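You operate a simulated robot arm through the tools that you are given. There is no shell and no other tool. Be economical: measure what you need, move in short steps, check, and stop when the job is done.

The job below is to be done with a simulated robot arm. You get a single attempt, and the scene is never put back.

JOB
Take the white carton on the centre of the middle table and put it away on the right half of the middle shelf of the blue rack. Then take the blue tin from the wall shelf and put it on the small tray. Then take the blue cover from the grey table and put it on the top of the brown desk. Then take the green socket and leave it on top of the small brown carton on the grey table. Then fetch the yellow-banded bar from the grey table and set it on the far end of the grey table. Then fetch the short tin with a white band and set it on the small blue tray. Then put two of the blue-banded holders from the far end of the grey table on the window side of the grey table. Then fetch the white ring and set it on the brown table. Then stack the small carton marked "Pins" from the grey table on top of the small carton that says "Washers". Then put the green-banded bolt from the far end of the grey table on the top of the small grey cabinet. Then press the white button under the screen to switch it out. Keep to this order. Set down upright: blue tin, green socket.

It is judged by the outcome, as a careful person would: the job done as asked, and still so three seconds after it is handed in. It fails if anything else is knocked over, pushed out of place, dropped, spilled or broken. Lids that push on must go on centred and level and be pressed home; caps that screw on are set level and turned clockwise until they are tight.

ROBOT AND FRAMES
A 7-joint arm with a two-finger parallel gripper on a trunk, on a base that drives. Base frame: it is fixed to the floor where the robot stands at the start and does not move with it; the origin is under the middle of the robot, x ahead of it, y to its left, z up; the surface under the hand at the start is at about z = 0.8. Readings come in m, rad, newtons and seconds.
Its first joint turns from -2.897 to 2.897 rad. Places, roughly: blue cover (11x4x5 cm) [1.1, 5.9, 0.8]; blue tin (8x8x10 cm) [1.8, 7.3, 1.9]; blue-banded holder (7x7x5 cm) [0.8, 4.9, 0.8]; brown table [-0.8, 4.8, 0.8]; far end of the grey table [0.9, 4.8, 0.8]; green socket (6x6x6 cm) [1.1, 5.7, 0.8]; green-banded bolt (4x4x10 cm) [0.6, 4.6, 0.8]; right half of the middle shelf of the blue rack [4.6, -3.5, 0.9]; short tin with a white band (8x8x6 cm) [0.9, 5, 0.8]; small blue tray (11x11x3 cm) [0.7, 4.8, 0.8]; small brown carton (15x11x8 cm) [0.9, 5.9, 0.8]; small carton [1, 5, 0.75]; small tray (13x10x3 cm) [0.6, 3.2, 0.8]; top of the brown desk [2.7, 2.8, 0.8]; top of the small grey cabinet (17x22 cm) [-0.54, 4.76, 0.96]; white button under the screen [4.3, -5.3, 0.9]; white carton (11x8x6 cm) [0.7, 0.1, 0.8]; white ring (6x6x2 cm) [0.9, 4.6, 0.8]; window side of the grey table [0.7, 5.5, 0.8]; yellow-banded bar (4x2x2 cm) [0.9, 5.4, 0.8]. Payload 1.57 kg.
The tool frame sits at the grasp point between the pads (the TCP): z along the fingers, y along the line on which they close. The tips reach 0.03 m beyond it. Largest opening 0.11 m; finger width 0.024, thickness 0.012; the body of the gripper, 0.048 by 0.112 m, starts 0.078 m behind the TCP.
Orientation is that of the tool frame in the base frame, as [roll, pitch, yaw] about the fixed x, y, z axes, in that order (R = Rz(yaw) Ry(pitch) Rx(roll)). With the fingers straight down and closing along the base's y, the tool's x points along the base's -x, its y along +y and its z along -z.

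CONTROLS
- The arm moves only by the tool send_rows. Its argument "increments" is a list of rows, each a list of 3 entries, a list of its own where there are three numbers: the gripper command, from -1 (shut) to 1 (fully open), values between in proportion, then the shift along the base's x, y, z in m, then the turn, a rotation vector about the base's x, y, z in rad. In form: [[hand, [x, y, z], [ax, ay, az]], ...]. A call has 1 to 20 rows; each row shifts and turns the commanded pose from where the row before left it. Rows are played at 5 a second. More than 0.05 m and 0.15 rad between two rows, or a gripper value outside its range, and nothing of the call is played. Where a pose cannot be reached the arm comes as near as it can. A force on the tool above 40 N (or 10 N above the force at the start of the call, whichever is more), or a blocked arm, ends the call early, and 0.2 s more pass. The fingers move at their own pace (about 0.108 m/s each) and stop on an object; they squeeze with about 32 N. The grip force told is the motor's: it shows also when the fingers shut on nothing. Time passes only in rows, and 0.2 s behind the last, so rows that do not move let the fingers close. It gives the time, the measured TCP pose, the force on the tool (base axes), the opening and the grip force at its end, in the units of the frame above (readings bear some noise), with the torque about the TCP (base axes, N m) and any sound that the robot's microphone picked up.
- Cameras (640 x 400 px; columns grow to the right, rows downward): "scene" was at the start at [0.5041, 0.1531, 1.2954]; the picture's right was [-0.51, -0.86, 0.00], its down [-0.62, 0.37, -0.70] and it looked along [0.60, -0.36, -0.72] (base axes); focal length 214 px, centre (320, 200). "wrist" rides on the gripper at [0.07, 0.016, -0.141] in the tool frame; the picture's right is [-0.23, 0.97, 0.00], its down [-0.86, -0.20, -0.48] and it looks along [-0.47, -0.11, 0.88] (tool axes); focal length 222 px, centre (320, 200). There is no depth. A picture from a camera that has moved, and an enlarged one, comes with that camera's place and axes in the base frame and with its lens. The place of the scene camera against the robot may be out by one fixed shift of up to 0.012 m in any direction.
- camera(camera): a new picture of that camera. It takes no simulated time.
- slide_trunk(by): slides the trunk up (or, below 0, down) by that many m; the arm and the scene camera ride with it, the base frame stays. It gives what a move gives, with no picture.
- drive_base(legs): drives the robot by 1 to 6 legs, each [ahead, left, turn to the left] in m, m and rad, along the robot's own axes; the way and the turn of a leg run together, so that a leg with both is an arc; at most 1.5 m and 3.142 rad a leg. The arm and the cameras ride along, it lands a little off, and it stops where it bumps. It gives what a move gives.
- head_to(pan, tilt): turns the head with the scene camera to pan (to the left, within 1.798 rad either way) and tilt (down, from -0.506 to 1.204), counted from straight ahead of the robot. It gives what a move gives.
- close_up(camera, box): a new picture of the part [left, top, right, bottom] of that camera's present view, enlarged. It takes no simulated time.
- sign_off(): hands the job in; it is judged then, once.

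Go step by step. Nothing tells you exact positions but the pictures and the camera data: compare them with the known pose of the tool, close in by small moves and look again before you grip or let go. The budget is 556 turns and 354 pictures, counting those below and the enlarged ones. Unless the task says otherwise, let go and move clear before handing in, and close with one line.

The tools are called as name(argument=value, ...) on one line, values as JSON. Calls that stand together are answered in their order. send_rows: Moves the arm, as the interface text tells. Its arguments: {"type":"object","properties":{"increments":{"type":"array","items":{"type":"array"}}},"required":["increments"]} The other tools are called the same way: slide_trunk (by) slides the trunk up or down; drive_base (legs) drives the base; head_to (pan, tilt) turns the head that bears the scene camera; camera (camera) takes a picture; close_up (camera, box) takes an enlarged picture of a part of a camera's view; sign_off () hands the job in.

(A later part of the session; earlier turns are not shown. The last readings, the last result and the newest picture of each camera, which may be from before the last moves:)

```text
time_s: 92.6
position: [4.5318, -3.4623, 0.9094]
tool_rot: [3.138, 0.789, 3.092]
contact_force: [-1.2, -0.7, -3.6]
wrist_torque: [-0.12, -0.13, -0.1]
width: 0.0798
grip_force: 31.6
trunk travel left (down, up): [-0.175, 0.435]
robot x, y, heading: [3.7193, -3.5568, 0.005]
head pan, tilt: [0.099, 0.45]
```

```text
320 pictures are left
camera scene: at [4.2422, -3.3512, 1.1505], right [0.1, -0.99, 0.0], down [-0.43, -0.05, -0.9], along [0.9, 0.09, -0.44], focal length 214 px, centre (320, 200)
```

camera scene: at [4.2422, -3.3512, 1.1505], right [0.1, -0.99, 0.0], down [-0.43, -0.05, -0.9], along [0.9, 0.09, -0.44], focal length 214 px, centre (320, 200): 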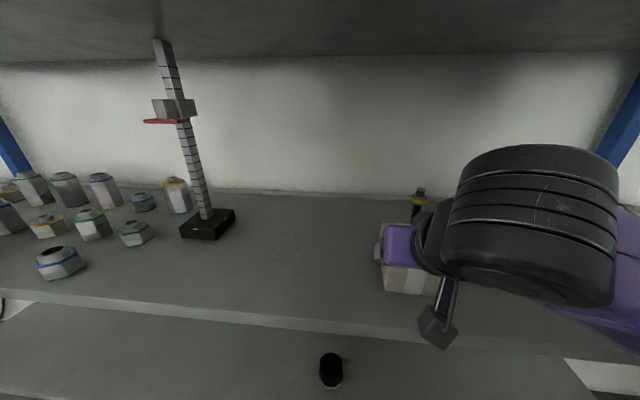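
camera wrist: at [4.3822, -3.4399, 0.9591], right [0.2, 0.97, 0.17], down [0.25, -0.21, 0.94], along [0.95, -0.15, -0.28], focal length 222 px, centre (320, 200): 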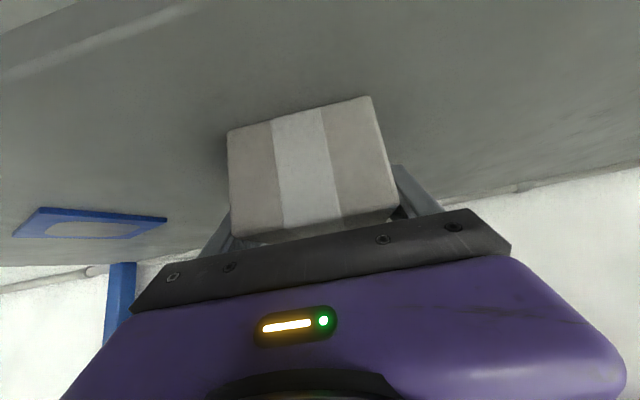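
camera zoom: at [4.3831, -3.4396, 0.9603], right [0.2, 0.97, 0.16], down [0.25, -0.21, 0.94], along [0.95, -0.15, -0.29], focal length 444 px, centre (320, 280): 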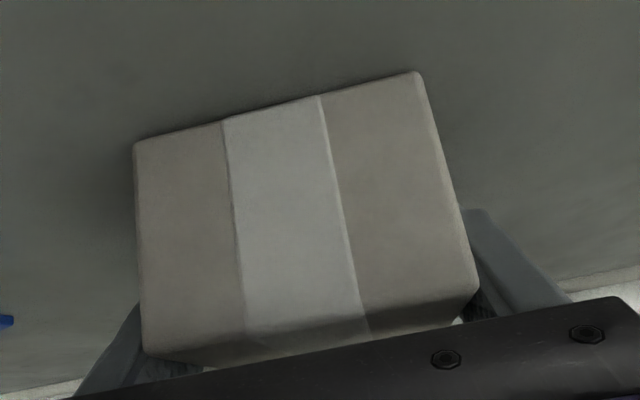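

The carton rests on the shelf, well inside the edge. I'll release it and retreat diagonally.

send_rows(increments=[[-0.3, [0, 0, 0], [0, 0, 0]], [0.5, [0, 0, 0], [0, 0, 0]], [1, [0, 0, 0], [0, 0, 0]], [1, [0, 0, 0], [0, 0, 0]], [1, [-0.03, 0, 0.03], [0, 0, 0]], [1, [-0.03, 0, 0.03], [0, 0, 0]], [1, [-0.03, 0, 0.02], [0, 0, 0]]])

camera(camera="wrist")

```text
time_s: 94.2
position: [4.4425, -3.4625, 0.9913]
tool_rot: [3.136, 0.79, 3.095]
contact_force: [0.6, -0.3, -0.5]
wrist_torque: [0.0, -0.03, 0.01]
width: 0.1101
grip_force: 0.1
trunk travel left (down, up): [-0.175, 0.435]
robot x, y, heading: [3.7177, -3.5588, 0.004]
head pan, tilt: [0.099, 0.45]
```

```text
319 pictures are left
camera wrist: at [4.2931, -3.4404, 1.0416], right [0.2, 0.97, 0.16], down [0.25, -0.21, 0.94], along [0.95, -0.15, -0.29], focal length 222 px, centre (320, 200)
```

wrist: 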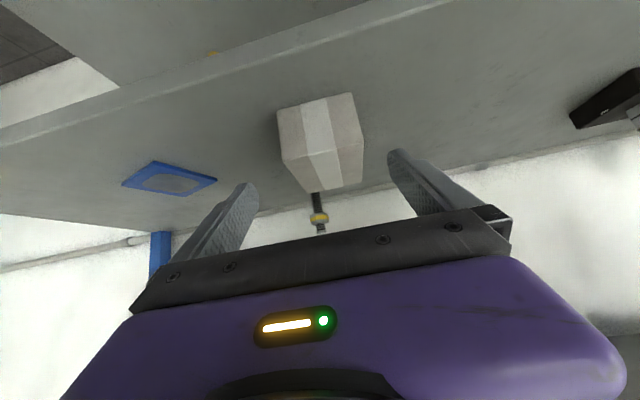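

The carton is on the shelf. I'll back out and raise the trunk for travel.

drive_base(legs=[[-0.45, 0, 0]])

slide_trunk(by=0.4)

camera(camera="scene")

drive_base(legs=[[-0.52, 0.26, 0], [0, 0, 2.04], [1.05, 0.19, 0]])

head_to(pan=0.0, tilt=0.5)

camera(camera="scene")

```text
time_s: 97.0
position: [3.9878, -3.4674, 0.9915]
tool_rot: [3.138, 0.792, 3.09]
contact_force: [1.2, -0.2, -0.2]
wrist_torque: [-0.01, 0.01, -0.02]
width: 0.1101
grip_force: 0.1
trunk travel left (down, up): [-0.175, 0.435]
robot x, y, heading: [3.2589, -3.5593, 0.001]
head pan, tilt: [0.099, 0.45]
```

```text
time_s: 100.8
position: [3.9886, -3.4686, 1.3912]
tool_rot: [3.136, 0.792, 3.09]
contact_force: [-0.4, 1.0, 0.4]
wrist_torque: [0.02, 0.04, -0.01]
width: 0.1098
grip_force: 0.0
trunk travel left (down, up): [-0.575, 0.035]
robot x, y, heading: [3.2598, -3.5597, -0.001]
head pan, tilt: [0.099, 0.45]
```

```text
318 pictures are left
camera scene: at [3.7882, -3.3551, 1.5508], right [0.1, -1.0, 0.0], down [-0.43, -0.04, -0.9], along [0.9, 0.09, -0.44], focal length 214 px, centre (320, 200)
```

scene: 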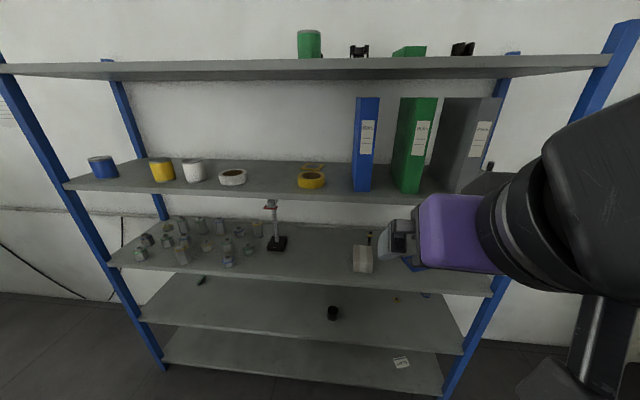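

```text
time_s: 114.0
position: [1.6992, -1.8453, 1.3921]
tool_rot: [3.137, 0.792, -1.16]
contact_force: [0.1, 0.3, 0.3]
wrist_torque: [0.0, 0.0, 0.0]
width: 0.11
grip_force: 0.1
trunk travel left (down, up): [-0.575, 0.035]
robot x, y, heading: [2.1047, -2.4543, 2.036]
head pan, tilt: [0.099, 0.45]
```

```text
time_s: 114.7
position: [1.7001, -1.8447, 1.3926]
tool_rot: [3.137, 0.792, -1.16]
contact_force: [0.9, 0.4, -0.6]
wrist_torque: [0.0, 0.02, -0.04]
width: 0.11
grip_force: 0.0
trunk travel left (down, up): [-0.575, 0.035]
robot x, y, heading: [2.1078, -2.4543, 2.029]
head pan, tilt: [0.0, 0.499]
```

```text
317 pictures are left
camera scene: at [1.7022, -2.0855, 1.5464], right [0.89, 0.45, 0.0], down [0.21, -0.43, -0.88], along [-0.39, 0.79, -0.48], focal length 214 px, centre (320, 200)
```

scene: 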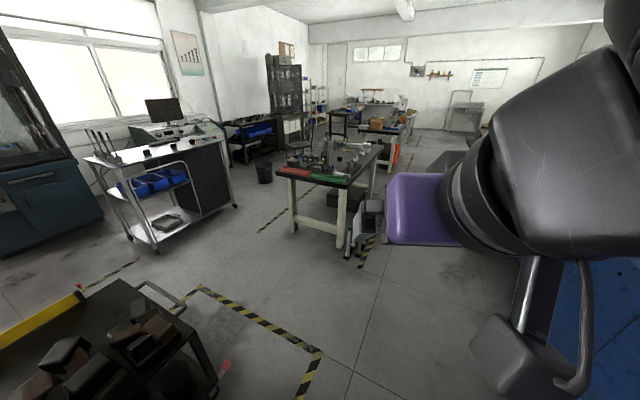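

Now the cart that blocked me is visible: its right edge is at x≈-0.58. I'll go through the gap, face +y, and move into the corridor at x≈0.

drive_base(legs=[[1.386, -0.016, 0], [0, 0, -0.46], [0.1, 1.49, 0]])

camera(camera="scene")

```text
time_s: 129.9
position: [-0.0172, -0.3096, 1.3916]
tool_rot: [3.135, 0.792, -1.664]
contact_force: [0.0, 0.0, -0.3]
wrist_torque: [-0.03, 0.0, -0.02]
width: 0.11
grip_force: 0.1
trunk travel left (down, up): [-0.575, 0.035]
robot x, y, heading: [0.0447, -1.0359, 1.534]
head pan, tilt: [0.0, 0.499]
```

```text
316 pictures are left
camera scene: at [-0.1269, -0.5185, 1.5464], right [1.0, -0.04, 0.0], down [-0.02, -0.48, -0.88], along [0.03, 0.88, -0.48], focal length 214 px, centre (320, 200)
```

scene: 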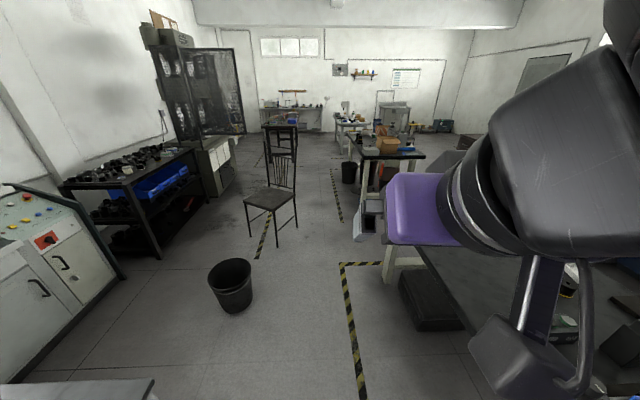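

The corridor ahead is clear between the chair and the tables. I'll drive north.

drive_base(legs=[[0, 0, 0.036], [1.2, -0.02, 0], [0.9, -0.04, 0]])

camera(camera="scene")

```text
time_s: 140.8
position: [0.0175, 1.8076, 1.3921]
tool_rot: [3.136, 0.794, -1.627]
contact_force: [0.3, 0.2, -0.2]
wrist_torque: [-0.02, 0.04, -0.01]
width: 0.1099
grip_force: 0.0
trunk travel left (down, up): [-0.575, 0.035]
robot x, y, heading: [0.1049, 1.0823, 1.566]
head pan, tilt: [0.0, 0.499]
```

```text
315 pictures are left
camera scene: at [-0.0843, 1.5952, 1.5464], right [1.0, 0.0, 0.0], down [0.0, -0.48, -0.88], along [0.0, 0.88, -0.48], focal length 214 px, centre (320, 200)
```

scene: 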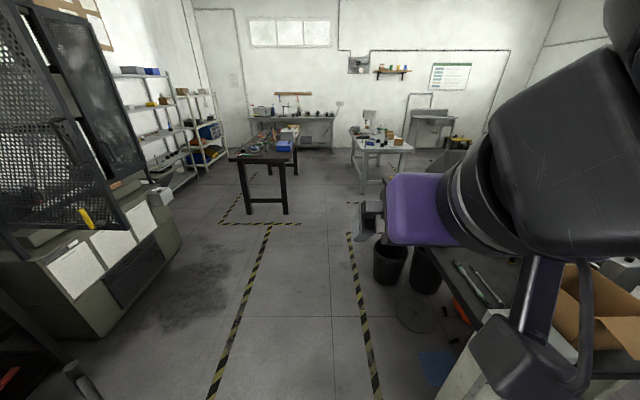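

The wall shelf, grey table and brown table are all visible. I'll continue north up the aisle.

drive_base(legs=[[1.3, 0.06, 0], [1.3, 0, 0]])

head_to(pan=-0.1, tilt=0.3)

camera(camera="scene")

close_up(camera="scene", box=[310, 40, 630, 240])

```text
time_s: 153.6
position: [-0.044, 4.4315, 1.3921]
tool_rot: [3.137, 0.792, -1.628]
contact_force: [-0.7, -0.1, -0.3]
wrist_torque: [0.0, -0.02, 0.02]
width: 0.1098
grip_force: 0.1
trunk travel left (down, up): [-0.575, 0.035]
robot x, y, heading: [0.0402, 3.7033, 1.571]
head pan, tilt: [0.0, 0.499]
```

```text
time_s: 154.3
position: [-0.0432, 4.4313, 1.3919]
tool_rot: [3.136, 0.791, -1.627]
contact_force: [-0.2, 0.8, -0.2]
wrist_torque: [-0.01, 0.04, -0.03]
width: 0.1099
grip_force: 0.0
trunk travel left (down, up): [-0.575, 0.035]
robot x, y, heading: [0.0459, 3.7067, 1.564]
head pan, tilt: [-0.099, 0.3]
```

```text
314 pictures are left
camera scene: at [-0.1374, 4.2208, 1.5647], right [0.99, -0.1, 0.0], down [-0.03, -0.29, -0.96], along [0.1, 0.95, -0.3], focal length 214 px, centre (320, 200)
```

scene: 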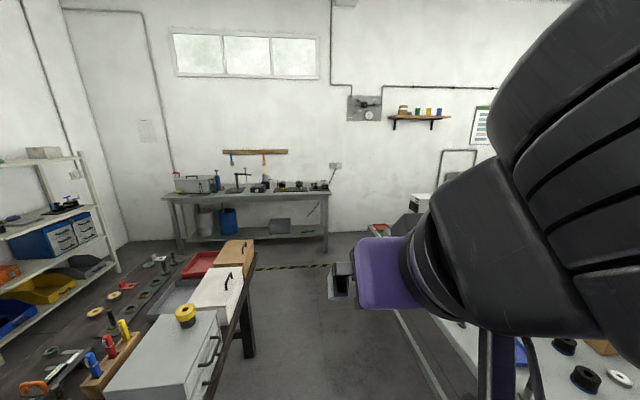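

```text
2.00 times, centred on (470, 140) of scene
camera zoom: at [-0.1374, 4.2208, 1.5647], right [0.99, -0.1, 0.0], down [-0.03, -0.29, -0.96], along [0.1, 0.95, -0.3], focal length 429 px, centre (20, 320)
```

zoom: 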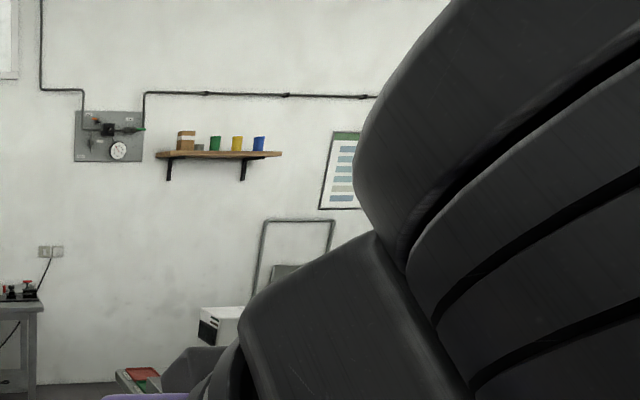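

The blue tin is the rightmost one on the wall shelf, near [1.88, 7.3, 1.85]. I'll drive further up to see the space beyond the grey table.

drive_base(legs=[[1.4, 0, 0]])

head_to(pan=-0.9, tilt=0.4)

camera(camera="scene")

head_to(pan=-0.35, tilt=0.3)

camera(camera="scene")

```text
time_s: 161.2
position: [-0.0456, 5.8117, 1.3918]
tool_rot: [3.135, 0.794, -1.622]
contact_force: [-0.8, -1.0, -0.9]
wrist_torque: [-0.02, -0.01, 0.02]
width: 0.1102
grip_force: 0.1
trunk travel left (down, up): [-0.575, 0.035]
robot x, y, heading: [0.0454, 5.0867, 1.57]
head pan, tilt: [-0.099, 0.3]
```

```text
time_s: 162.3
position: [-0.0469, 5.8113, 1.3924]
tool_rot: [3.136, 0.79, -1.622]
contact_force: [-0.4, 0.1, 0.0]
wrist_torque: [-0.02, 0.01, 0.03]
width: 0.11
grip_force: 0.0
trunk travel left (down, up): [-0.575, 0.035]
robot x, y, heading: [0.0444, 5.0844, 1.572]
head pan, tilt: [-0.901, 0.4]
```

```text
312 pictures are left
camera scene: at [-0.0749, 5.5655, 1.5555], right [0.62, -0.78, 0.0], down [-0.3, -0.24, -0.92], along [0.72, 0.57, -0.39], focal length 214 px, centre (320, 200)
```

scene: 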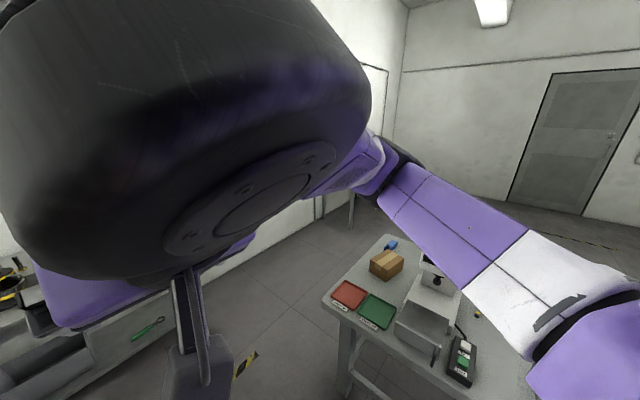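

```text
time_s: 163.3
position: [-0.0467, 5.8133, 1.3908]
tool_rot: [3.137, 0.79, -1.622]
contact_force: [-0.2, -0.4, -0.1]
wrist_torque: [0.01, 0.0, 0.01]
width: 0.11
grip_force: 0.1
trunk travel left (down, up): [-0.575, 0.035]
robot x, y, heading: [0.0473, 5.0851, 1.572]
head pan, tilt: [-0.351, 0.3]
```

```text
311 pictures are left
camera scene: at [-0.1153, 5.5955, 1.5647], right [0.94, -0.34, 0.0], down [-0.1, -0.28, -0.96], along [0.33, 0.9, -0.3], focal length 214 px, centre (320, 200)
```

scene: 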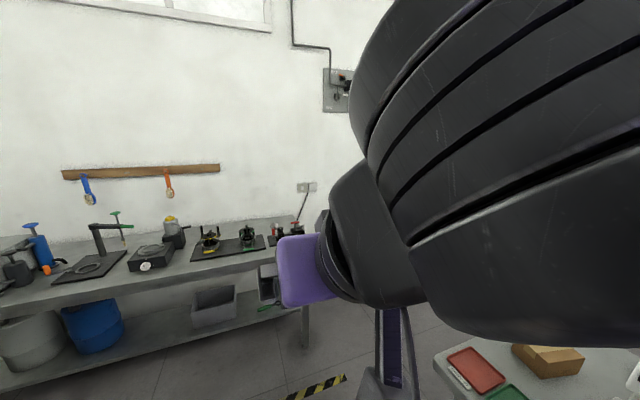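

The grey table ends at y≈6.0, and the strip between it and the wall is free. I'll drive up, turn east, and look along the strip.

drive_base(legs=[[1.1, 0.03, 0], [0, 0, -1.57]])

head_to(pan=0.45, tilt=0.3)

camera(camera="scene")

head_to(pan=-0.6, tilt=0.7)

camera(camera="scene")

```text
time_s: 172.8
position: [0.7473, 6.2328, 1.3913]
tool_rot: [3.137, 0.79, 3.054]
contact_force: [-0.5, 0.4, 0.3]
wrist_torque: [0.0, -0.01, -0.02]
width: 0.1099
grip_force: 0.0
trunk travel left (down, up): [-0.575, 0.035]
robot x, y, heading: [0.0176, 6.1682, -0.037]
head pan, tilt: [-0.351, 0.3]
```

```text
time_s: 173.9
position: [0.7477, 6.2335, 1.3912]
tool_rot: [3.139, 0.792, 3.054]
contact_force: [-0.4, -0.7, -0.1]
wrist_torque: [0.02, -0.01, -0.01]
width: 0.1101
grip_force: 0.1
trunk travel left (down, up): [-0.575, 0.035]
robot x, y, heading: [0.0158, 6.1695, -0.033]
head pan, tilt: [0.45, 0.3]
```

```text
310 pictures are left
camera scene: at [0.5462, 6.3852, 1.5648], right [0.4, -0.92, 0.0], down [-0.27, -0.12, -0.96], along [0.87, 0.38, -0.3], focal length 214 px, centre (320, 200)
```

scene: 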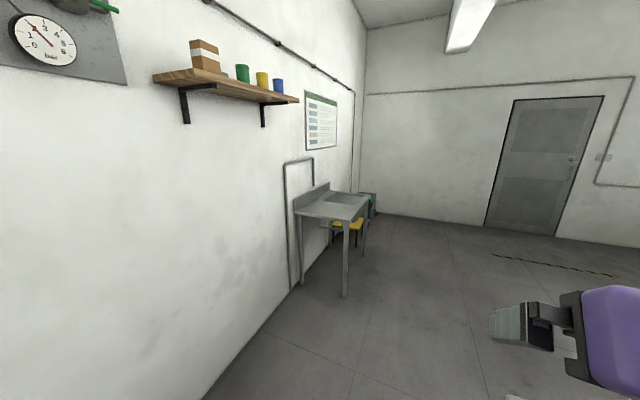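

```text
time_s: 175.2
position: [0.7468, 6.2324, 1.3924]
tool_rot: [3.137, 0.792, 3.055]
contact_force: [-0.3, 0.0, 0.2]
wrist_torque: [-0.03, -0.01, -0.02]
width: 0.1103
grip_force: 0.0
trunk travel left (down, up): [-0.575, 0.035]
robot x, y, heading: [0.0193, 6.1653, -0.038]
head pan, tilt: [-0.6, 0.7]
```

```text
309 pictures are left
camera scene: at [0.5291, 6.2972, 1.5287], right [-0.59, -0.81, 0.0], down [-0.52, 0.38, -0.77], along [0.62, -0.45, -0.64], focal length 214 px, centre (320, 200)
```

scene: 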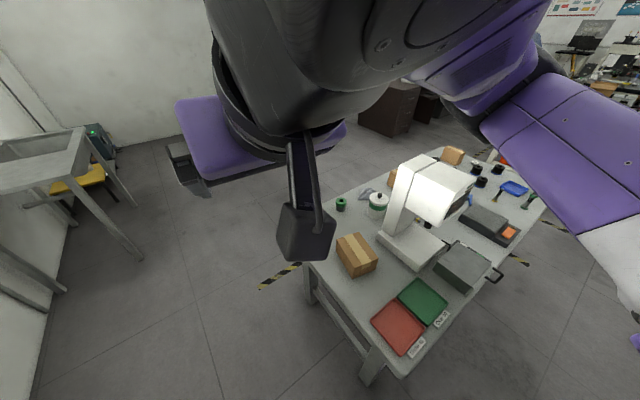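

The strip is clear, with the sink stand starting at x≥2.24. I'll test in free space here how high the arm reaches with a 30° downward tilt before going to the tin.

send_rows(increments=[[1, [0, 0, 0.05], [0, -0.131, 0]], [1, [0, 0, 0.05], [0, -0.131, 0]], [1, [0, 0, 0.05], [0, 0, 0]], [1, [0, 0, 0.05], [0, 0, 0]], [1, [0, 0, 0.05], [0, 0, 0]], [1, [0, 0, 0.05], [0, 0, 0]], [1, [0, 0, 0.05], [0, 0, 0]], [1, [0, 0, 0.05], [0, 0, 0]], [1, [0, 0, 0.05], [0, 0, 0]], [1, [0, 0, 0.04], [0, 0, 0]]])

head_to(pan=0.0, tilt=0.0)

camera(camera="scene")

```text
time_s: 177.4
position: [0.8186, 6.1642, 1.7789]
tool_rot: [3.036, 1.02, 2.966]
contact_force: [-1.0, 0.6, 0.4]
wrist_torque: [-0.02, 0.02, -0.01]
width: 0.1099
grip_force: 0.2
out of reach, approached as far as the arm can: row 7, 8, 9, 10
trunk travel left (down, up): [-0.575, 0.035]
robot x, y, heading: [0.0212, 6.1641, -0.036]
head pan, tilt: [-0.6, 0.7]
```

```text
time_s: 178.4
position: [0.8208, 6.1696, 1.7772]
tool_rot: [3.047, 1.018, 2.983]
contact_force: [0.3, 0.3, -0.6]
wrist_torque: [0.0, 0.01, 0.0]
width: 0.1098
grip_force: 0.1
trunk travel left (down, up): [-0.575, 0.035]
robot x, y, heading: [0.0188, 6.1682, -0.034]
head pan, tilt: [0.0, 0.0]
```

```text
308 pictures are left
camera scene: at [0.5507, 6.3443, 1.5924], right [-0.04, -1.0, 0.0], down [0.0, 0.0, -1.0], along [1.0, -0.04, 0.0], focal length 214 px, centre (320, 200)
```

scene: 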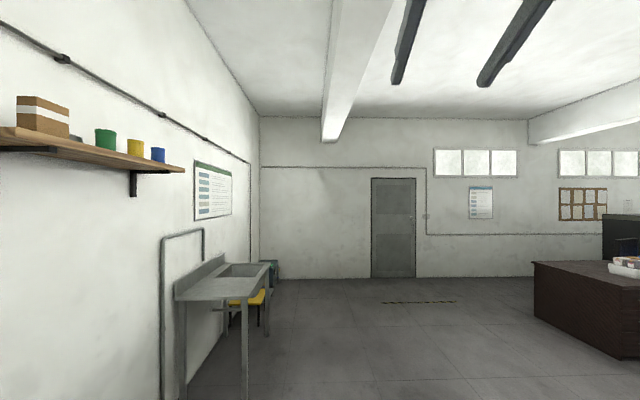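

Height is limited at this extension. I'll retract and see how much higher it goes.

send_rows(increments=[[1, [-0.05, 0, 0], [0, 0, 0]], [1, [-0.05, 0, 0], [0, 0, 0]], [1, [-0.05, 0, 0], [0, 0, 0]], [1, [-0.05, 0, 0], [0, 0, 0]], [1, [0, 0, 0], [0, 0, 0]]])

slide_trunk(by=0.035)

```text
time_s: 179.5
position: [0.6509, 6.1897, 1.7265]
tool_rot: [3.021, 1.01, -3.122]
contact_force: [-0.5, -0.5, -0.4]
wrist_torque: [-0.01, -0.01, -0.01]
width: 0.11
grip_force: 0.0
out of reach, approached as far as the arm can: row 1, 2, 3, 4
trunk travel left (down, up): [-0.575, 0.035]
robot x, y, heading: [0.0178, 6.1681, -0.034]
head pan, tilt: [0.0, 0.0]
stopped in row 5: the arm was blocked; the commanded pose is now the measured one
```

```text
time_s: 180.3
position: [0.6513, 6.1909, 1.7619]
tool_rot: [3.021, 1.012, -3.119]
contact_force: [0.0, 0.3, -1.0]
wrist_torque: [0.01, 0.02, 0.01]
width: 0.1099
grip_force: 0.1
trunk travel left (down, up): [-0.61, 0.0]
robot x, y, heading: [0.0183, 6.1643, -0.034]
head pan, tilt: [0.0, 0.0]
```

Extension, not retraction, seems to help. I'll straighten the hand and try a nearly level tool, further out and higher.

send_rows(increments=[[1, [0.04, -0.01, 0], [-0.064, 0, -0.08]], [1, [0.04, -0.01, 0], [0, 0, -0.079]], [1, [0.03, 0, 0], [0, -0.13, 0]], [1, [0.03, 0, 0], [0, -0.13, 0]], [1, [0.0, 0, 0.05], [0, -0.1, 0]], [1, [0.0, 0, 0.05], [0, 0, 0]], [1, [0.0, 0, 0.04], [0, 0, 0]], [1, [0.0, 0, 0], [0, 0, 0]]])

camera(camera="wrist")

```text
time_s: 182.1
position: [0.7881, 6.1726, 1.9019]
tool_rot: [3.087, 1.368, 3.058]
contact_force: [0.1, 1.3, 0.6]
wrist_torque: [0.02, -0.02, -0.04]
width: 0.1099
grip_force: 0.1
trunk travel left (down, up): [-0.61, 0.0]
robot x, y, heading: [0.0209, 6.1646, -0.031]
head pan, tilt: [0.0, 0.0]
```

```text
307 pictures are left
camera wrist: at [0.6368, 6.1942, 1.8627], right [0.08, 0.97, 0.23], down [-0.3, -0.2, 0.93], along [0.95, -0.14, 0.28], focal length 222 px, centre (320, 200)
```

wrist: 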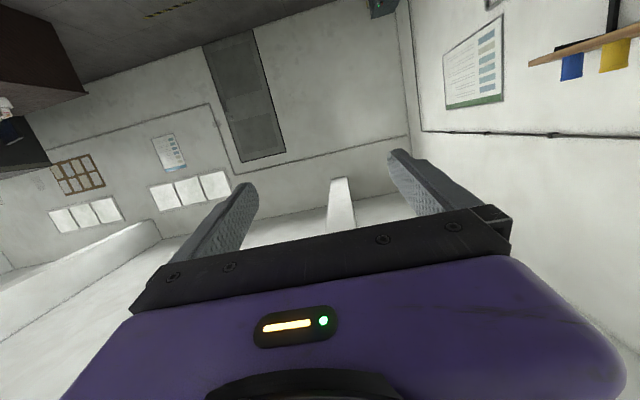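

At a near-level tilt the arm reaches z=1.90 comfortably. I'll centre in the strip at y≈6.47, drive east to x≈1.87, and turn to face the wall.

drive_base(legs=[[0, 0, 0.033], [0, 0.3, 0], [1.4, 0, 0], [0.45, -0.15, 0]])

```text
time_s: 193.4
position: [2.6172, 6.3835, 1.902]
tool_rot: [3.091, 1.369, 3.112]
contact_force: [-0.1, -0.2, -0.5]
wrist_torque: [0.02, 0.01, 0.01]
width: 0.1097
grip_force: 0.1
trunk travel left (down, up): [-0.61, 0.0]
robot x, y, heading: [1.8497, 6.3358, 0.014]
head pan, tilt: [0.0, 0.0]
```

drive_base(legs=[[0, -0.06, 0], [0, 0, 1.556]])

head_to(pan=0.0, tilt=-0.35)

camera(camera="scene")

camera(camera="wrist")

```text
time_s: 198.2
position: [1.8279, 7.0475, 1.9022]
tool_rot: [3.09, 1.368, -1.632]
contact_force: [0.4, -0.9, 0.0]
wrist_torque: [0.0, 0.01, -0.01]
width: 0.1099
grip_force: 0.2
trunk travel left (down, up): [-0.61, 0.0]
robot x, y, heading: [1.8531, 6.2778, 1.563]
head pan, tilt: [0.0, 0.0]
```

```text
time_s: 199.0
position: [1.8276, 7.0476, 1.9024]
tool_rot: [3.086, 1.369, -1.632]
contact_force: [-0.1, -0.5, -0.4]
wrist_torque: [0.02, 0.03, 0.02]
width: 0.1099
grip_force: 0.0
trunk travel left (down, up): [-0.61, 0.0]
robot x, y, heading: [1.8493, 6.281, 1.563]
head pan, tilt: [0.0, -0.351]
```

```text
306 pictures are left
camera scene: at [1.6632, 6.7785, 1.6568], right [1.0, -0.01, 0.0], down [0.0, 0.34, -0.94], along [0.01, 0.94, 0.34], focal length 214 px, centre (320, 200)
```

scene: 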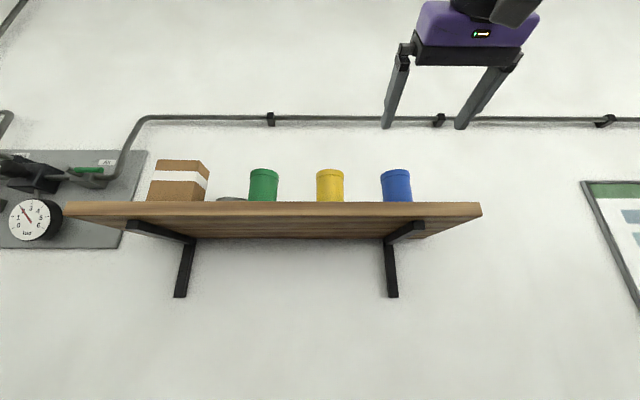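

```text
305 pictures are left
camera wrist: at [1.8093, 6.8964, 1.8624], right [-0.97, 0.05, 0.23], down [0.21, -0.3, 0.93], along [0.12, 0.95, 0.28], focal length 222 px, centre (320, 200)
```

wrist: 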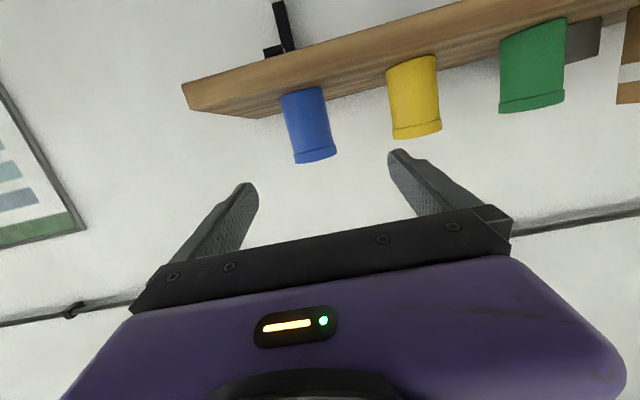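

The tin is at about [1.85, 7.30], spanning z 1.80–1.90. I'll tilt the hand down a little more, line up in x and height, and check.

send_rows(increments=[[1, [0.012, 0, -0.015], [-0.08, 0, 0]], [1, [0.012, 0, -0.015], [-0.08, 0, 0]], [1, [0, 0, 0], [0, 0, 0]]])

camera(camera="wrist")

```text
time_s: 199.8
position: [1.8548, 7.0522, 1.8663]
tool_rot: [3.094, 1.2, -1.622]
contact_force: [0.4, 0.1, -1.0]
wrist_torque: [0.01, -0.02, 0.0]
width: 0.1099
grip_force: 0.0
trunk travel left (down, up): [-0.61, 0.0]
robot x, y, heading: [1.8489, 6.2817, 1.565]
head pan, tilt: [0.0, -0.351]
```

```text
304 pictures are left
camera wrist: at [1.8369, 6.8967, 1.8535], right [-0.97, 0.09, 0.23], down [0.21, -0.14, 0.97], along [0.12, 0.99, 0.11], focal length 222 px, centre (320, 200)
```

wrist: 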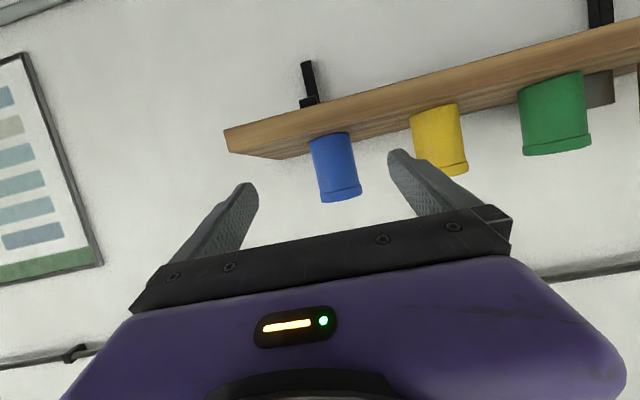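

send_rows(increments=[[1, [-0.004, 0.04, 0.003], [0, 0, 0]], [1, [-0.004, 0.04, 0.003], [0, 0, 0]], [1, [0, 0.04, 0], [0, 0, 0]], [1, [0, 0, 0], [0, 0, 0]]])

camera(camera="wrist")

camera(camera="scene")

```text
time_s: 200.8
position: [1.8417, 7.1703, 1.8785]
tool_rot: [3.119, 1.209, -1.604]
contact_force: [-0.9, 0.6, -0.4]
wrist_torque: [-0.01, -0.02, -0.02]
width: 0.1102
grip_force: 0.0
trunk travel left (down, up): [-0.61, 0.0]
robot x, y, heading: [1.8486, 6.2809, 1.557]
head pan, tilt: [0.0, -0.351]
```

```text
303 pictures are left
camera wrist: at [1.8243, 7.0136, 1.8631], right [-0.97, 0.09, 0.22], down [0.21, -0.15, 0.97], along [0.12, 0.98, 0.12], focal length 222 px, centre (320, 200)
```

wrist: 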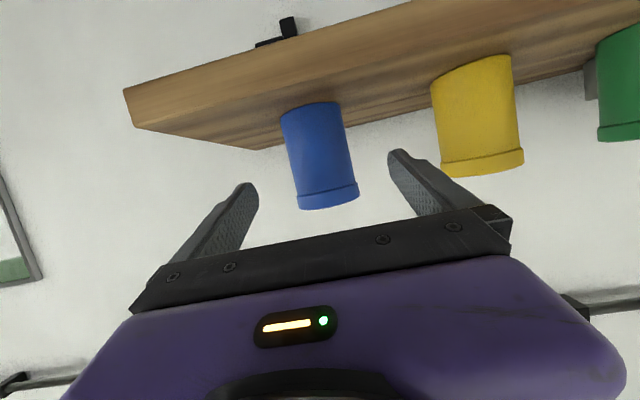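

```text
302 pictures are left
camera scene: at [1.663, 6.7787, 1.6568], right [1.0, -0.01, 0.0], down [0.0, 0.34, -0.94], along [0.01, 0.94, 0.34], focal length 214 px, centre (320, 200)
```

scene: 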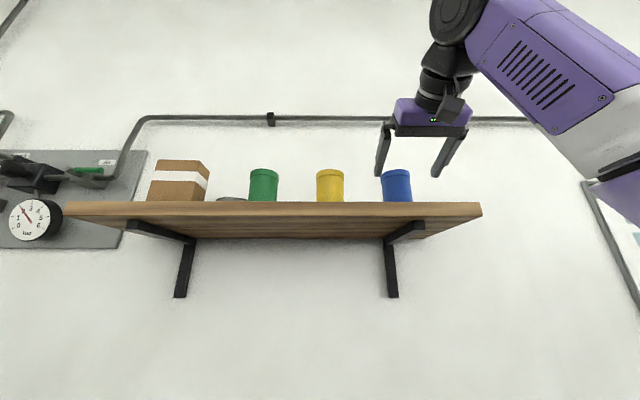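

The tin is centred between the fingers at x≈1.845. I'll slide in to y≈7.305 and grip.

send_rows(increments=[[1, [0.002, 0.035, -0.002], [0, 0, 0]], [1, [0.001, 0.035, -0.002], [0, 0, 0]], [1, [0, 0.035, 0], [0, 0, 0]], [1, [0, 0.03, 0], [0, 0, 0]], [1, [0, 0, 0], [0, 0, 0]]])

camera(camera="wrist")

```text
time_s: 202.2
position: [1.8439, 7.3192, 1.8458]
tool_rot: [3.122, 1.175, -1.599]
contact_force: [-0.5, -0.8, -0.1]
wrist_torque: [0.03, 0.0, 0.02]
width: 0.1099
grip_force: 0.2
out of reach, approached as far as the arm can: row 4
trunk travel left (down, up): [-0.61, 0.0]
robot x, y, heading: [1.8503, 6.2751, 1.558]
head pan, tilt: [0.0, -0.351]
stopped in row 5: the arm was blocked; the commanded pose is now the measured one
```

```text
301 pictures are left
camera wrist: at [1.8256, 7.1624, 1.8364], right [-0.97, 0.1, 0.22], down [0.21, -0.11, 0.97], along [0.12, 0.99, 0.09], focal length 222 px, centre (320, 200)
```

wrist: 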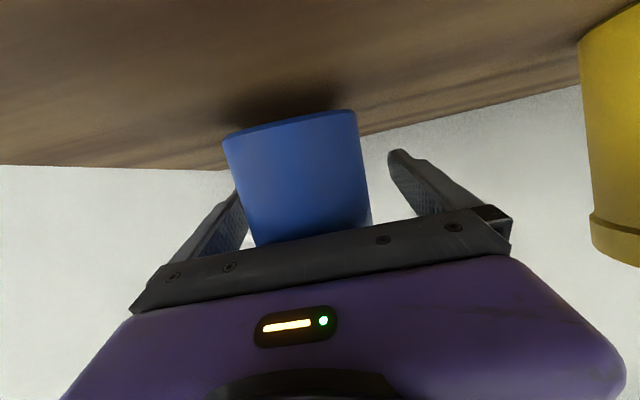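

I'm at the arm's limit. I'll back the hand out, then bring the base closer so the final approach stays within comfortable reach.

send_rows(increments=[[1, [0, -0.045, 0.005], [0, 0, 0]], [1, [0, -0.045, 0.01], [0, 0, 0]], [1, [0.005, -0.045, 0.01], [0, 0, 0]], [1, [0.005, -0.045, 0.005], [0, 0, 0]], [1, [0, -0.03, 0], [0, 0, 0]], [1, [0, 0, 0], [0, 0, 0]]])

drive_base(legs=[[0.13, 0, 0]])

camera(camera="wrist")

```text
time_s: 203.6
position: [1.8535, 7.1044, 1.8815]
tool_rot: [3.123, 1.183, -1.6]
contact_force: [-0.3, -1.0, 1.3]
wrist_torque: [-0.01, 0.01, 0.03]
width: 0.1098
grip_force: 0.0
trunk travel left (down, up): [-0.61, 0.0]
robot x, y, heading: [1.849, 6.2801, 1.563]
head pan, tilt: [0.0, -0.351]
```

```text
time_s: 204.9
position: [1.8536, 7.2353, 1.8816]
tool_rot: [3.122, 1.184, -1.598]
contact_force: [0.8, -0.9, -0.6]
wrist_torque: [0.0, -0.02, 0.01]
width: 0.1099
grip_force: 0.1
trunk travel left (down, up): [-0.61, 0.0]
robot x, y, heading: [1.8528, 6.4116, 1.562]
head pan, tilt: [0.0, -0.351]
```

```text
300 pictures are left
camera wrist: at [1.8346, 7.0777, 1.8709], right [-0.97, 0.09, 0.22], down [0.21, -0.12, 0.97], along [0.12, 0.99, 0.1], focal length 222 px, centre (320, 200)
```

wrist: 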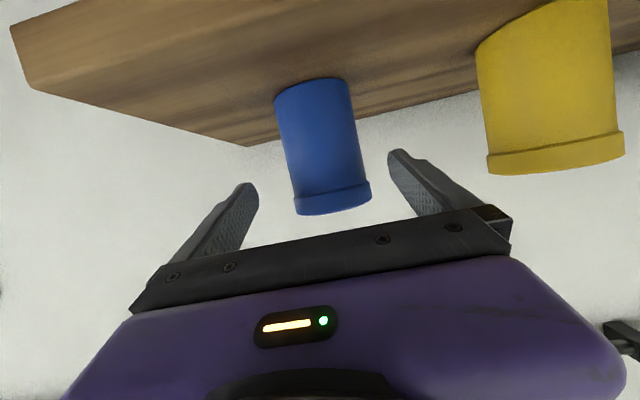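

send_rows(increments=[[1, [0, 0.03, -0.006], [0, 0, 0]], [1, [0, 0.03, -0.006], [0, 0, 0]], [1, [0, 0.03, -0.003], [0, 0, 0]], [1, [0, 0, 0], [0, 0, 0]]])

camera(camera="wrist")

close_up(camera="scene", box=[320, 100, 520, 225])

```text
time_s: 205.9
position: [1.8533, 7.3262, 1.8673]
tool_rot: [3.122, 1.182, -1.599]
contact_force: [-0.8, 0.3, 0.4]
wrist_torque: [-0.01, -0.03, 0.0]
width: 0.1102
grip_force: 0.0
trunk travel left (down, up): [-0.61, 0.0]
robot x, y, heading: [1.8512, 6.4104, 1.562]
head pan, tilt: [0.0, -0.351]
```

```text
299 pictures are left
camera wrist: at [1.835, 7.1692, 1.8561], right [-0.97, 0.09, 0.22], down [0.21, -0.12, 0.97], along [0.12, 0.99, 0.1], focal length 222 px, centre (320, 200)
```

wrist: 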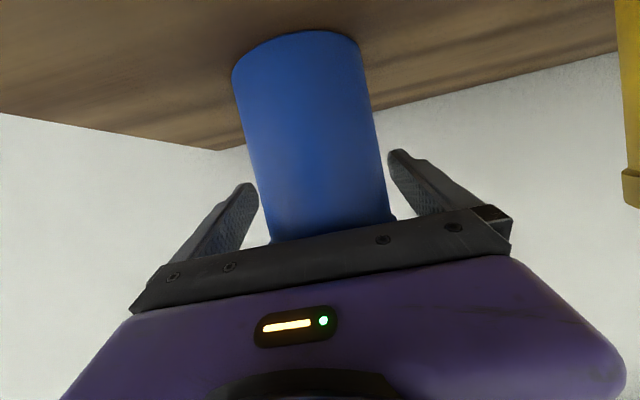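

```text
3.20 times, centred on (420, 162) of scene
camera zoom: at [1.6634, 6.908, 1.6568], right [1.0, -0.01, 0.0], down [0.0, 0.34, -0.94], along [0.01, 0.94, 0.34], focal length 686 px, centre (0, 320)
```

zoom: 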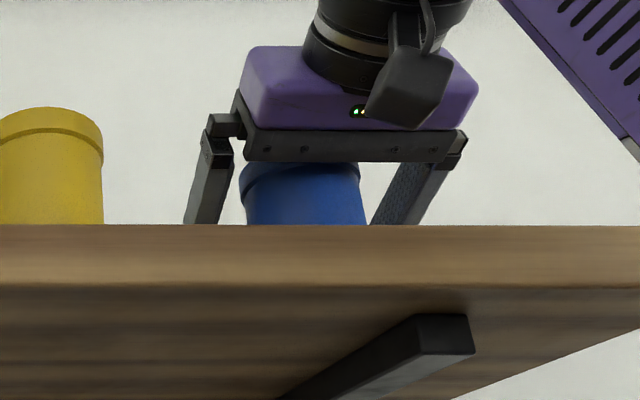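

The tin is between the pads. I'll close and lift slightly.

send_rows(increments=[[0.2, [0, 0, 0], [0, 0, 0]], [-0.4, [0, 0, 0], [0, 0, 0]], [-1, [0, 0, 0], [0, 0, 0]], [-1, [0, 0, 0], [0, 0, 0]], [-1, [0, 0, 0.01], [0, 0, 0]], [-1, [0, 0, 0.01], [0, 0, 0]]])

camera(camera="wrist")

```text
time_s: 207.3
position: [1.8514, 7.3249, 1.8876]
tool_rot: [3.125, 1.183, -1.596]
contact_force: [0.3, -0.2, -1.4]
wrist_torque: [0.08, 0.01, -0.01]
width: 0.0691
grip_force: 31.4
trunk travel left (down, up): [-0.61, 0.0]
robot x, y, heading: [1.8505, 6.4104, 1.559]
head pan, tilt: [0.0, -0.351]
```

```text
297 pictures are left
camera wrist: at [1.8343, 7.1682, 1.8759], right [-0.97, 0.09, 0.22], down [0.21, -0.12, 0.97], along [0.12, 0.99, 0.1], focal length 222 px, centre (320, 200)
```

wrist: 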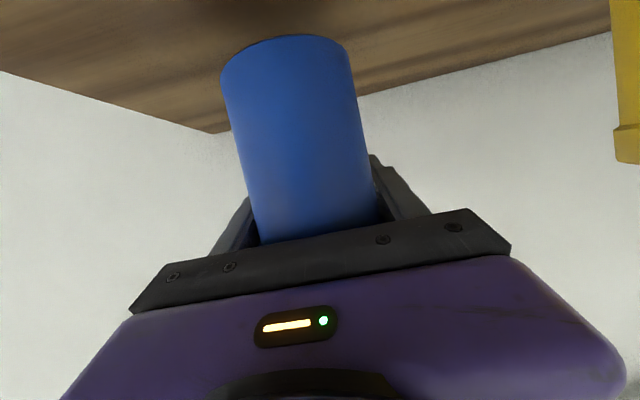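

The blue tin is held (width 0.069) and lifted. I'll back away from the shelf, then lower and retract for travel.

drive_base(legs=[[-0.16, 0, 0]])

slide_trunk(by=-0.4)

send_rows(increments=[[-1, [0, -0.045, 0], [0, 0, 0]], [-1, [0, -0.045, 0], [0, 0, 0]], [-1, [0, -0.045, 0], [0, 0, 0]], [-1, [0, 0, -0.04], [0, 0, 0]], [-1, [0, 0, -0.04], [0, 0, 0]]])

drive_base(legs=[[0, 0, 1.58], [0, -0.22, 0], [1.4, 0, 0], [0.5, 0.25, 0]])

camera(camera="wrist")

```text
time_s: 208.7
position: [1.8517, 7.1657, 1.8853]
tool_rot: [3.122, 1.181, -1.597]
contact_force: [0.7, -0.2, -1.6]
wrist_torque: [0.09, -0.02, -0.04]
width: 0.0689
grip_force: 31.8
trunk travel left (down, up): [-0.61, 0.0]
robot x, y, heading: [1.8495, 6.2509, 1.561]
head pan, tilt: [0.0, -0.351]
```

```text
time_s: 209.9
position: [1.8526, 7.1639, 1.823]
tool_rot: [3.135, 1.215, -1.584]
contact_force: [0.6, -0.9, 3.7]
wrist_torque: [0.14, -0.21, -0.11]
width: 0.069
grip_force: 32.1
trunk travel left (down, up): [-0.535, 0.075]
robot x, y, heading: [1.8471, 6.2524, 1.563]
head pan, tilt: [0.0, -0.351]
stopped: the force on the tool passed its limit at 58 N (the readings are from after the stop); the commanded pose is now the measured one
```

```text
time_s: 211.1
position: [1.8532, 7.0296, 1.7416]
tool_rot: [3.131, 1.214, -1.584]
contact_force: [0.6, -0.6, -1.7]
wrist_torque: [0.06, 0.03, -0.04]
width: 0.0694
grip_force: 31.8
trunk travel left (down, up): [-0.535, 0.075]
robot x, y, heading: [1.8491, 6.2472, 1.552]
head pan, tilt: [0.0, -0.351]
```

```text
time_s: 226.1
position: [-0.8497, 6.2145, 1.742]
tool_rot: [3.135, 1.213, -0.007]
contact_force: [-1.0, 0.0, -2.7]
wrist_torque: [0.0, 0.08, -0.02]
width: 0.069
grip_force: 31.8
trunk travel left (down, up): [-0.535, 0.075]
robot x, y, heading: [-0.0719, 6.217, 3.135]
head pan, tilt: [0.0, -0.351]
```

```text
296 pictures are left
camera wrist: at [-0.6938, 6.1993, 1.7271], right [-0.08, -0.97, 0.22], down [0.15, 0.2, 0.97], along [-0.99, 0.11, 0.13], focal length 222 px, centre (320, 200)
```

wrist: 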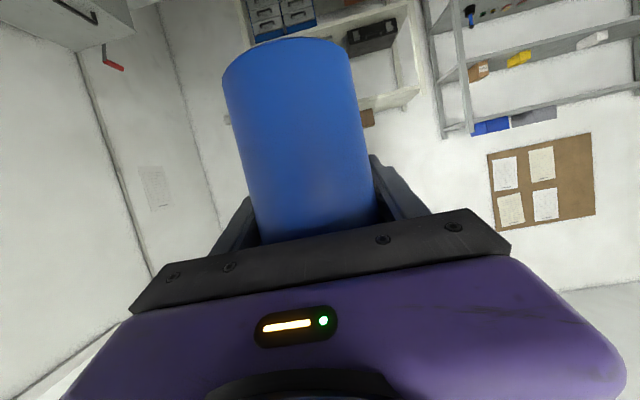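

The trunk slide brushed something, but the tin still sits the same way in the grip. I'll turn south and drive down the aisle toward the small tray.

drive_base(legs=[[0, 0, 1.57], [1.4, 0.05, 0], [1.2, 0, 0]])

head_to(pan=0.45, tilt=0.45)

camera(camera="scene")

```text
time_s: 242.8
position: [0.0223, 2.8038, 1.7423]
tool_rot: [3.134, 1.214, 1.561]
contact_force: [0.8, 0.5, -2.1]
wrist_torque: [-0.07, 0.0, 0.01]
width: 0.069
grip_force: 32.2
trunk travel left (down, up): [-0.535, 0.075]
robot x, y, heading: [0.0212, 3.5845, -1.579]
head pan, tilt: [0.0, -0.351]
```

```text
time_s: 243.9
position: [0.022, 2.8043, 1.7435]
tool_rot: [3.135, 1.213, 1.56]
contact_force: [-0.1, 0.3, -2.5]
wrist_torque: [-0.06, 0.01, 0.0]
width: 0.0691
grip_force: 32.4
trunk travel left (down, up): [-0.535, 0.075]
robot x, y, heading: [0.0206, 3.5828, -1.577]
head pan, tilt: [0.45, 0.45]
```

```text
295 pictures are left
camera scene: at [0.2658, 3.0671, 1.5112], right [-0.9, -0.43, 0.0], down [-0.19, 0.39, -0.9], along [0.39, -0.81, -0.43], focal length 214 px, centre (320, 200)
```

scene: 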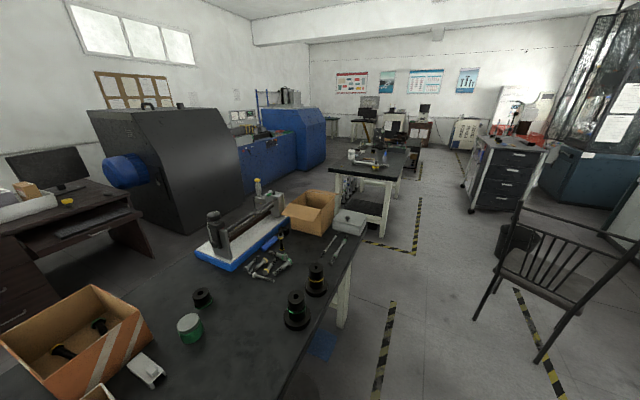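

The second table's near end is just below the camera. I'll look down to find the small tray.

head_to(pan=1.0, tilt=0.9)

camera(camera="scene")

```text
time_s: 244.9
position: [0.0203, 2.8041, 1.7431]
tool_rot: [3.134, 1.212, 1.561]
contact_force: [0.3, 0.8, -2.6]
wrist_torque: [-0.09, -0.03, -0.02]
width: 0.069
grip_force: 31.5
trunk travel left (down, up): [-0.535, 0.075]
robot x, y, heading: [0.0234, 3.5864, -1.581]
head pan, tilt: [1.0, 0.901]
```

```text
294 pictures are left
camera scene: at [0.2896, 3.1088, 1.4729], right [-0.55, -0.84, 0.0], down [-0.66, 0.43, -0.62], along [0.52, -0.34, -0.78], focal length 214 px, centre (320, 200)
```

scene: 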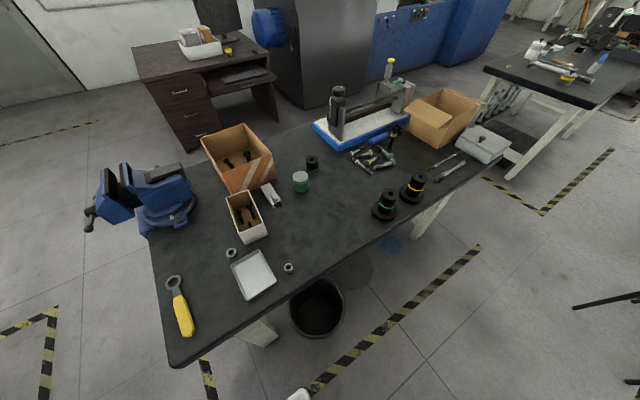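

The tray centre is at [0.592, 3.152], 13 cm along x, with its rim aligned to the axes and nuts beside it. I'll position west of it facing east.

drive_base(legs=[[0.43, -0.28, 0], [0, 0, 1.58]])

slide_trunk(by=-0.4)

head_to(pan=0.0, tilt=0.8)

camera(camera="scene")

camera(camera="wrist")

```text
time_s: 251.7
position: [0.5237, 3.1319, 1.7428]
tool_rot: [3.135, 1.215, 3.113]
contact_force: [0.7, 0.1, -1.3]
wrist_torque: [-0.02, -0.06, 0.01]
width: 0.0693
grip_force: 32.1
trunk travel left (down, up): [-0.535, 0.075]
robot x, y, heading: [-0.2539, 3.1457, -0.02]
head pan, tilt: [1.0, 0.901]
```

```text
time_s: 255.6
position: [0.524, 3.1314, 1.3423]
tool_rot: [3.134, 1.213, 3.112]
contact_force: [0.6, 0.3, -1.4]
wrist_torque: [-0.01, -0.1, 0.01]
width: 0.069
grip_force: 32.0
trunk travel left (down, up): [-0.135, 0.475]
robot x, y, heading: [-0.2564, 3.1427, -0.023]
head pan, tilt: [1.0, 0.901]
```

```text
time_s: 256.8
position: [0.5242, 3.1319, 1.3421]
tool_rot: [3.136, 1.214, 3.112]
contact_force: [-0.1, 0.0, -2.3]
wrist_torque: [0.0, -0.05, 0.03]
width: 0.0688
grip_force: 31.8
trunk travel left (down, up): [-0.135, 0.475]
robot x, y, heading: [-0.2563, 3.1479, -0.024]
head pan, tilt: [0.0, 0.799]
```

```text
293 pictures are left
camera scene: at [0.2638, 3.328, 1.0807], right [-0.02, -1.0, 0.0], down [-0.72, 0.02, -0.7], along [0.7, -0.02, -0.72], focal length 214 px, centre (320, 200)
```

scene: 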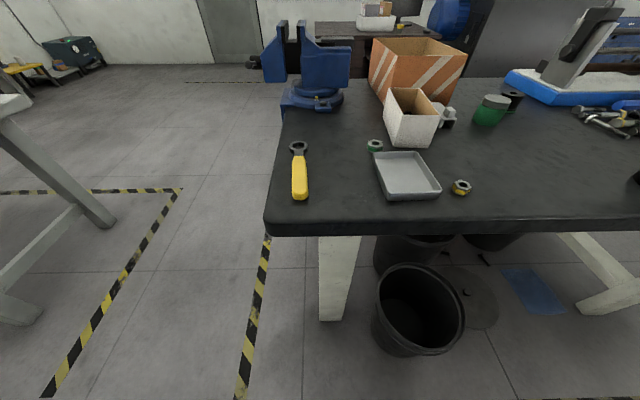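

```text
292 pictures are left
camera wrist: at [0.3672, 3.1518, 1.327], right [0.1, 0.97, 0.22], down [-0.15, -0.2, 0.97], along [0.98, -0.13, 0.13], focal length 222 px, centre (320, 200)
```

wrist: 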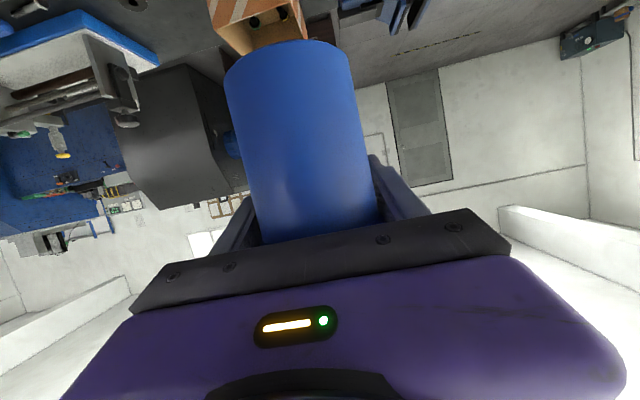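

The tin is vertical in the grip, with its base about 8 cm below the TCP. I'll lower to just above the tray and compare.

slide_trunk(by=-0.12)

send_rows(increments=[[-1, [0.015, 0.006, -0.04], [0, 0, 0]], [-1, [0.015, 0.007, -0.04], [0, 0, 0]], [-1, [0.015, 0.007, -0.04], [0, 0, 0]], [-1, [0.015, 0.006, -0.04], [0, 0, 0]], [-1, [0, 0, -0.04], [0, 0, 0]], [-1, [0, 0, 0], [0, 0, 0]]])

camera(camera="scene")

camera(camera="wrist")

```text
time_s: 258.3
position: [0.5238, 3.1315, 1.2223]
tool_rot: [3.135, 1.213, 3.112]
contact_force: [-0.4, -0.6, -1.8]
wrist_torque: [-0.02, -0.09, 0.0]
width: 0.0689
grip_force: 31.9
trunk travel left (down, up): [-0.015, 0.595]
robot x, y, heading: [-0.2577, 3.1448, -0.027]
head pan, tilt: [0.0, 0.799]
```

```text
time_s: 259.7
position: [0.5827, 3.1574, 1.0224]
tool_rot: [3.134, 1.213, 3.112]
contact_force: [0.0, 0.3, -1.6]
wrist_torque: [0.02, -0.06, -0.01]
width: 0.0691
grip_force: 32.1
trunk travel left (down, up): [-0.015, 0.595]
robot x, y, heading: [-0.257, 3.1491, -0.02]
head pan, tilt: [0.0, 0.799]
```

```text
291 pictures are left
camera scene: at [0.2638, 3.3279, 0.9607], right [-0.02, -1.0, 0.0], down [-0.72, 0.02, -0.7], along [0.7, -0.02, -0.72], focal length 214 px, centre (320, 200)
```

scene: 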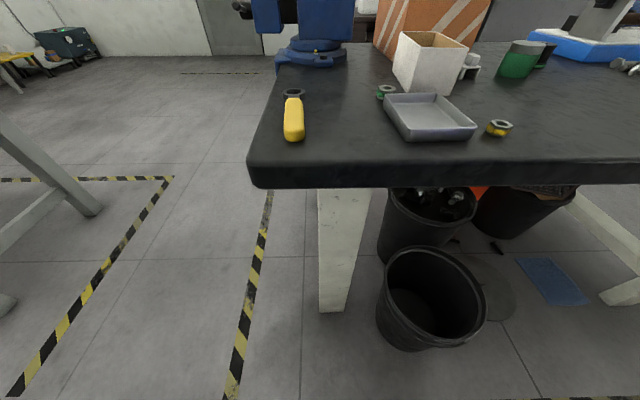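

```text
290 pictures are left
camera wrist: at [0.4258, 3.1777, 1.0059], right [0.1, 0.97, 0.22], down [-0.15, -0.2, 0.97], along [0.98, -0.13, 0.13], focal length 222 px, centre (320, 200)
```

wrist: 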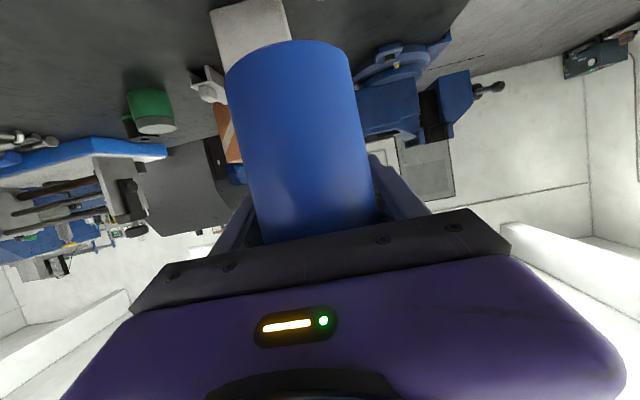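

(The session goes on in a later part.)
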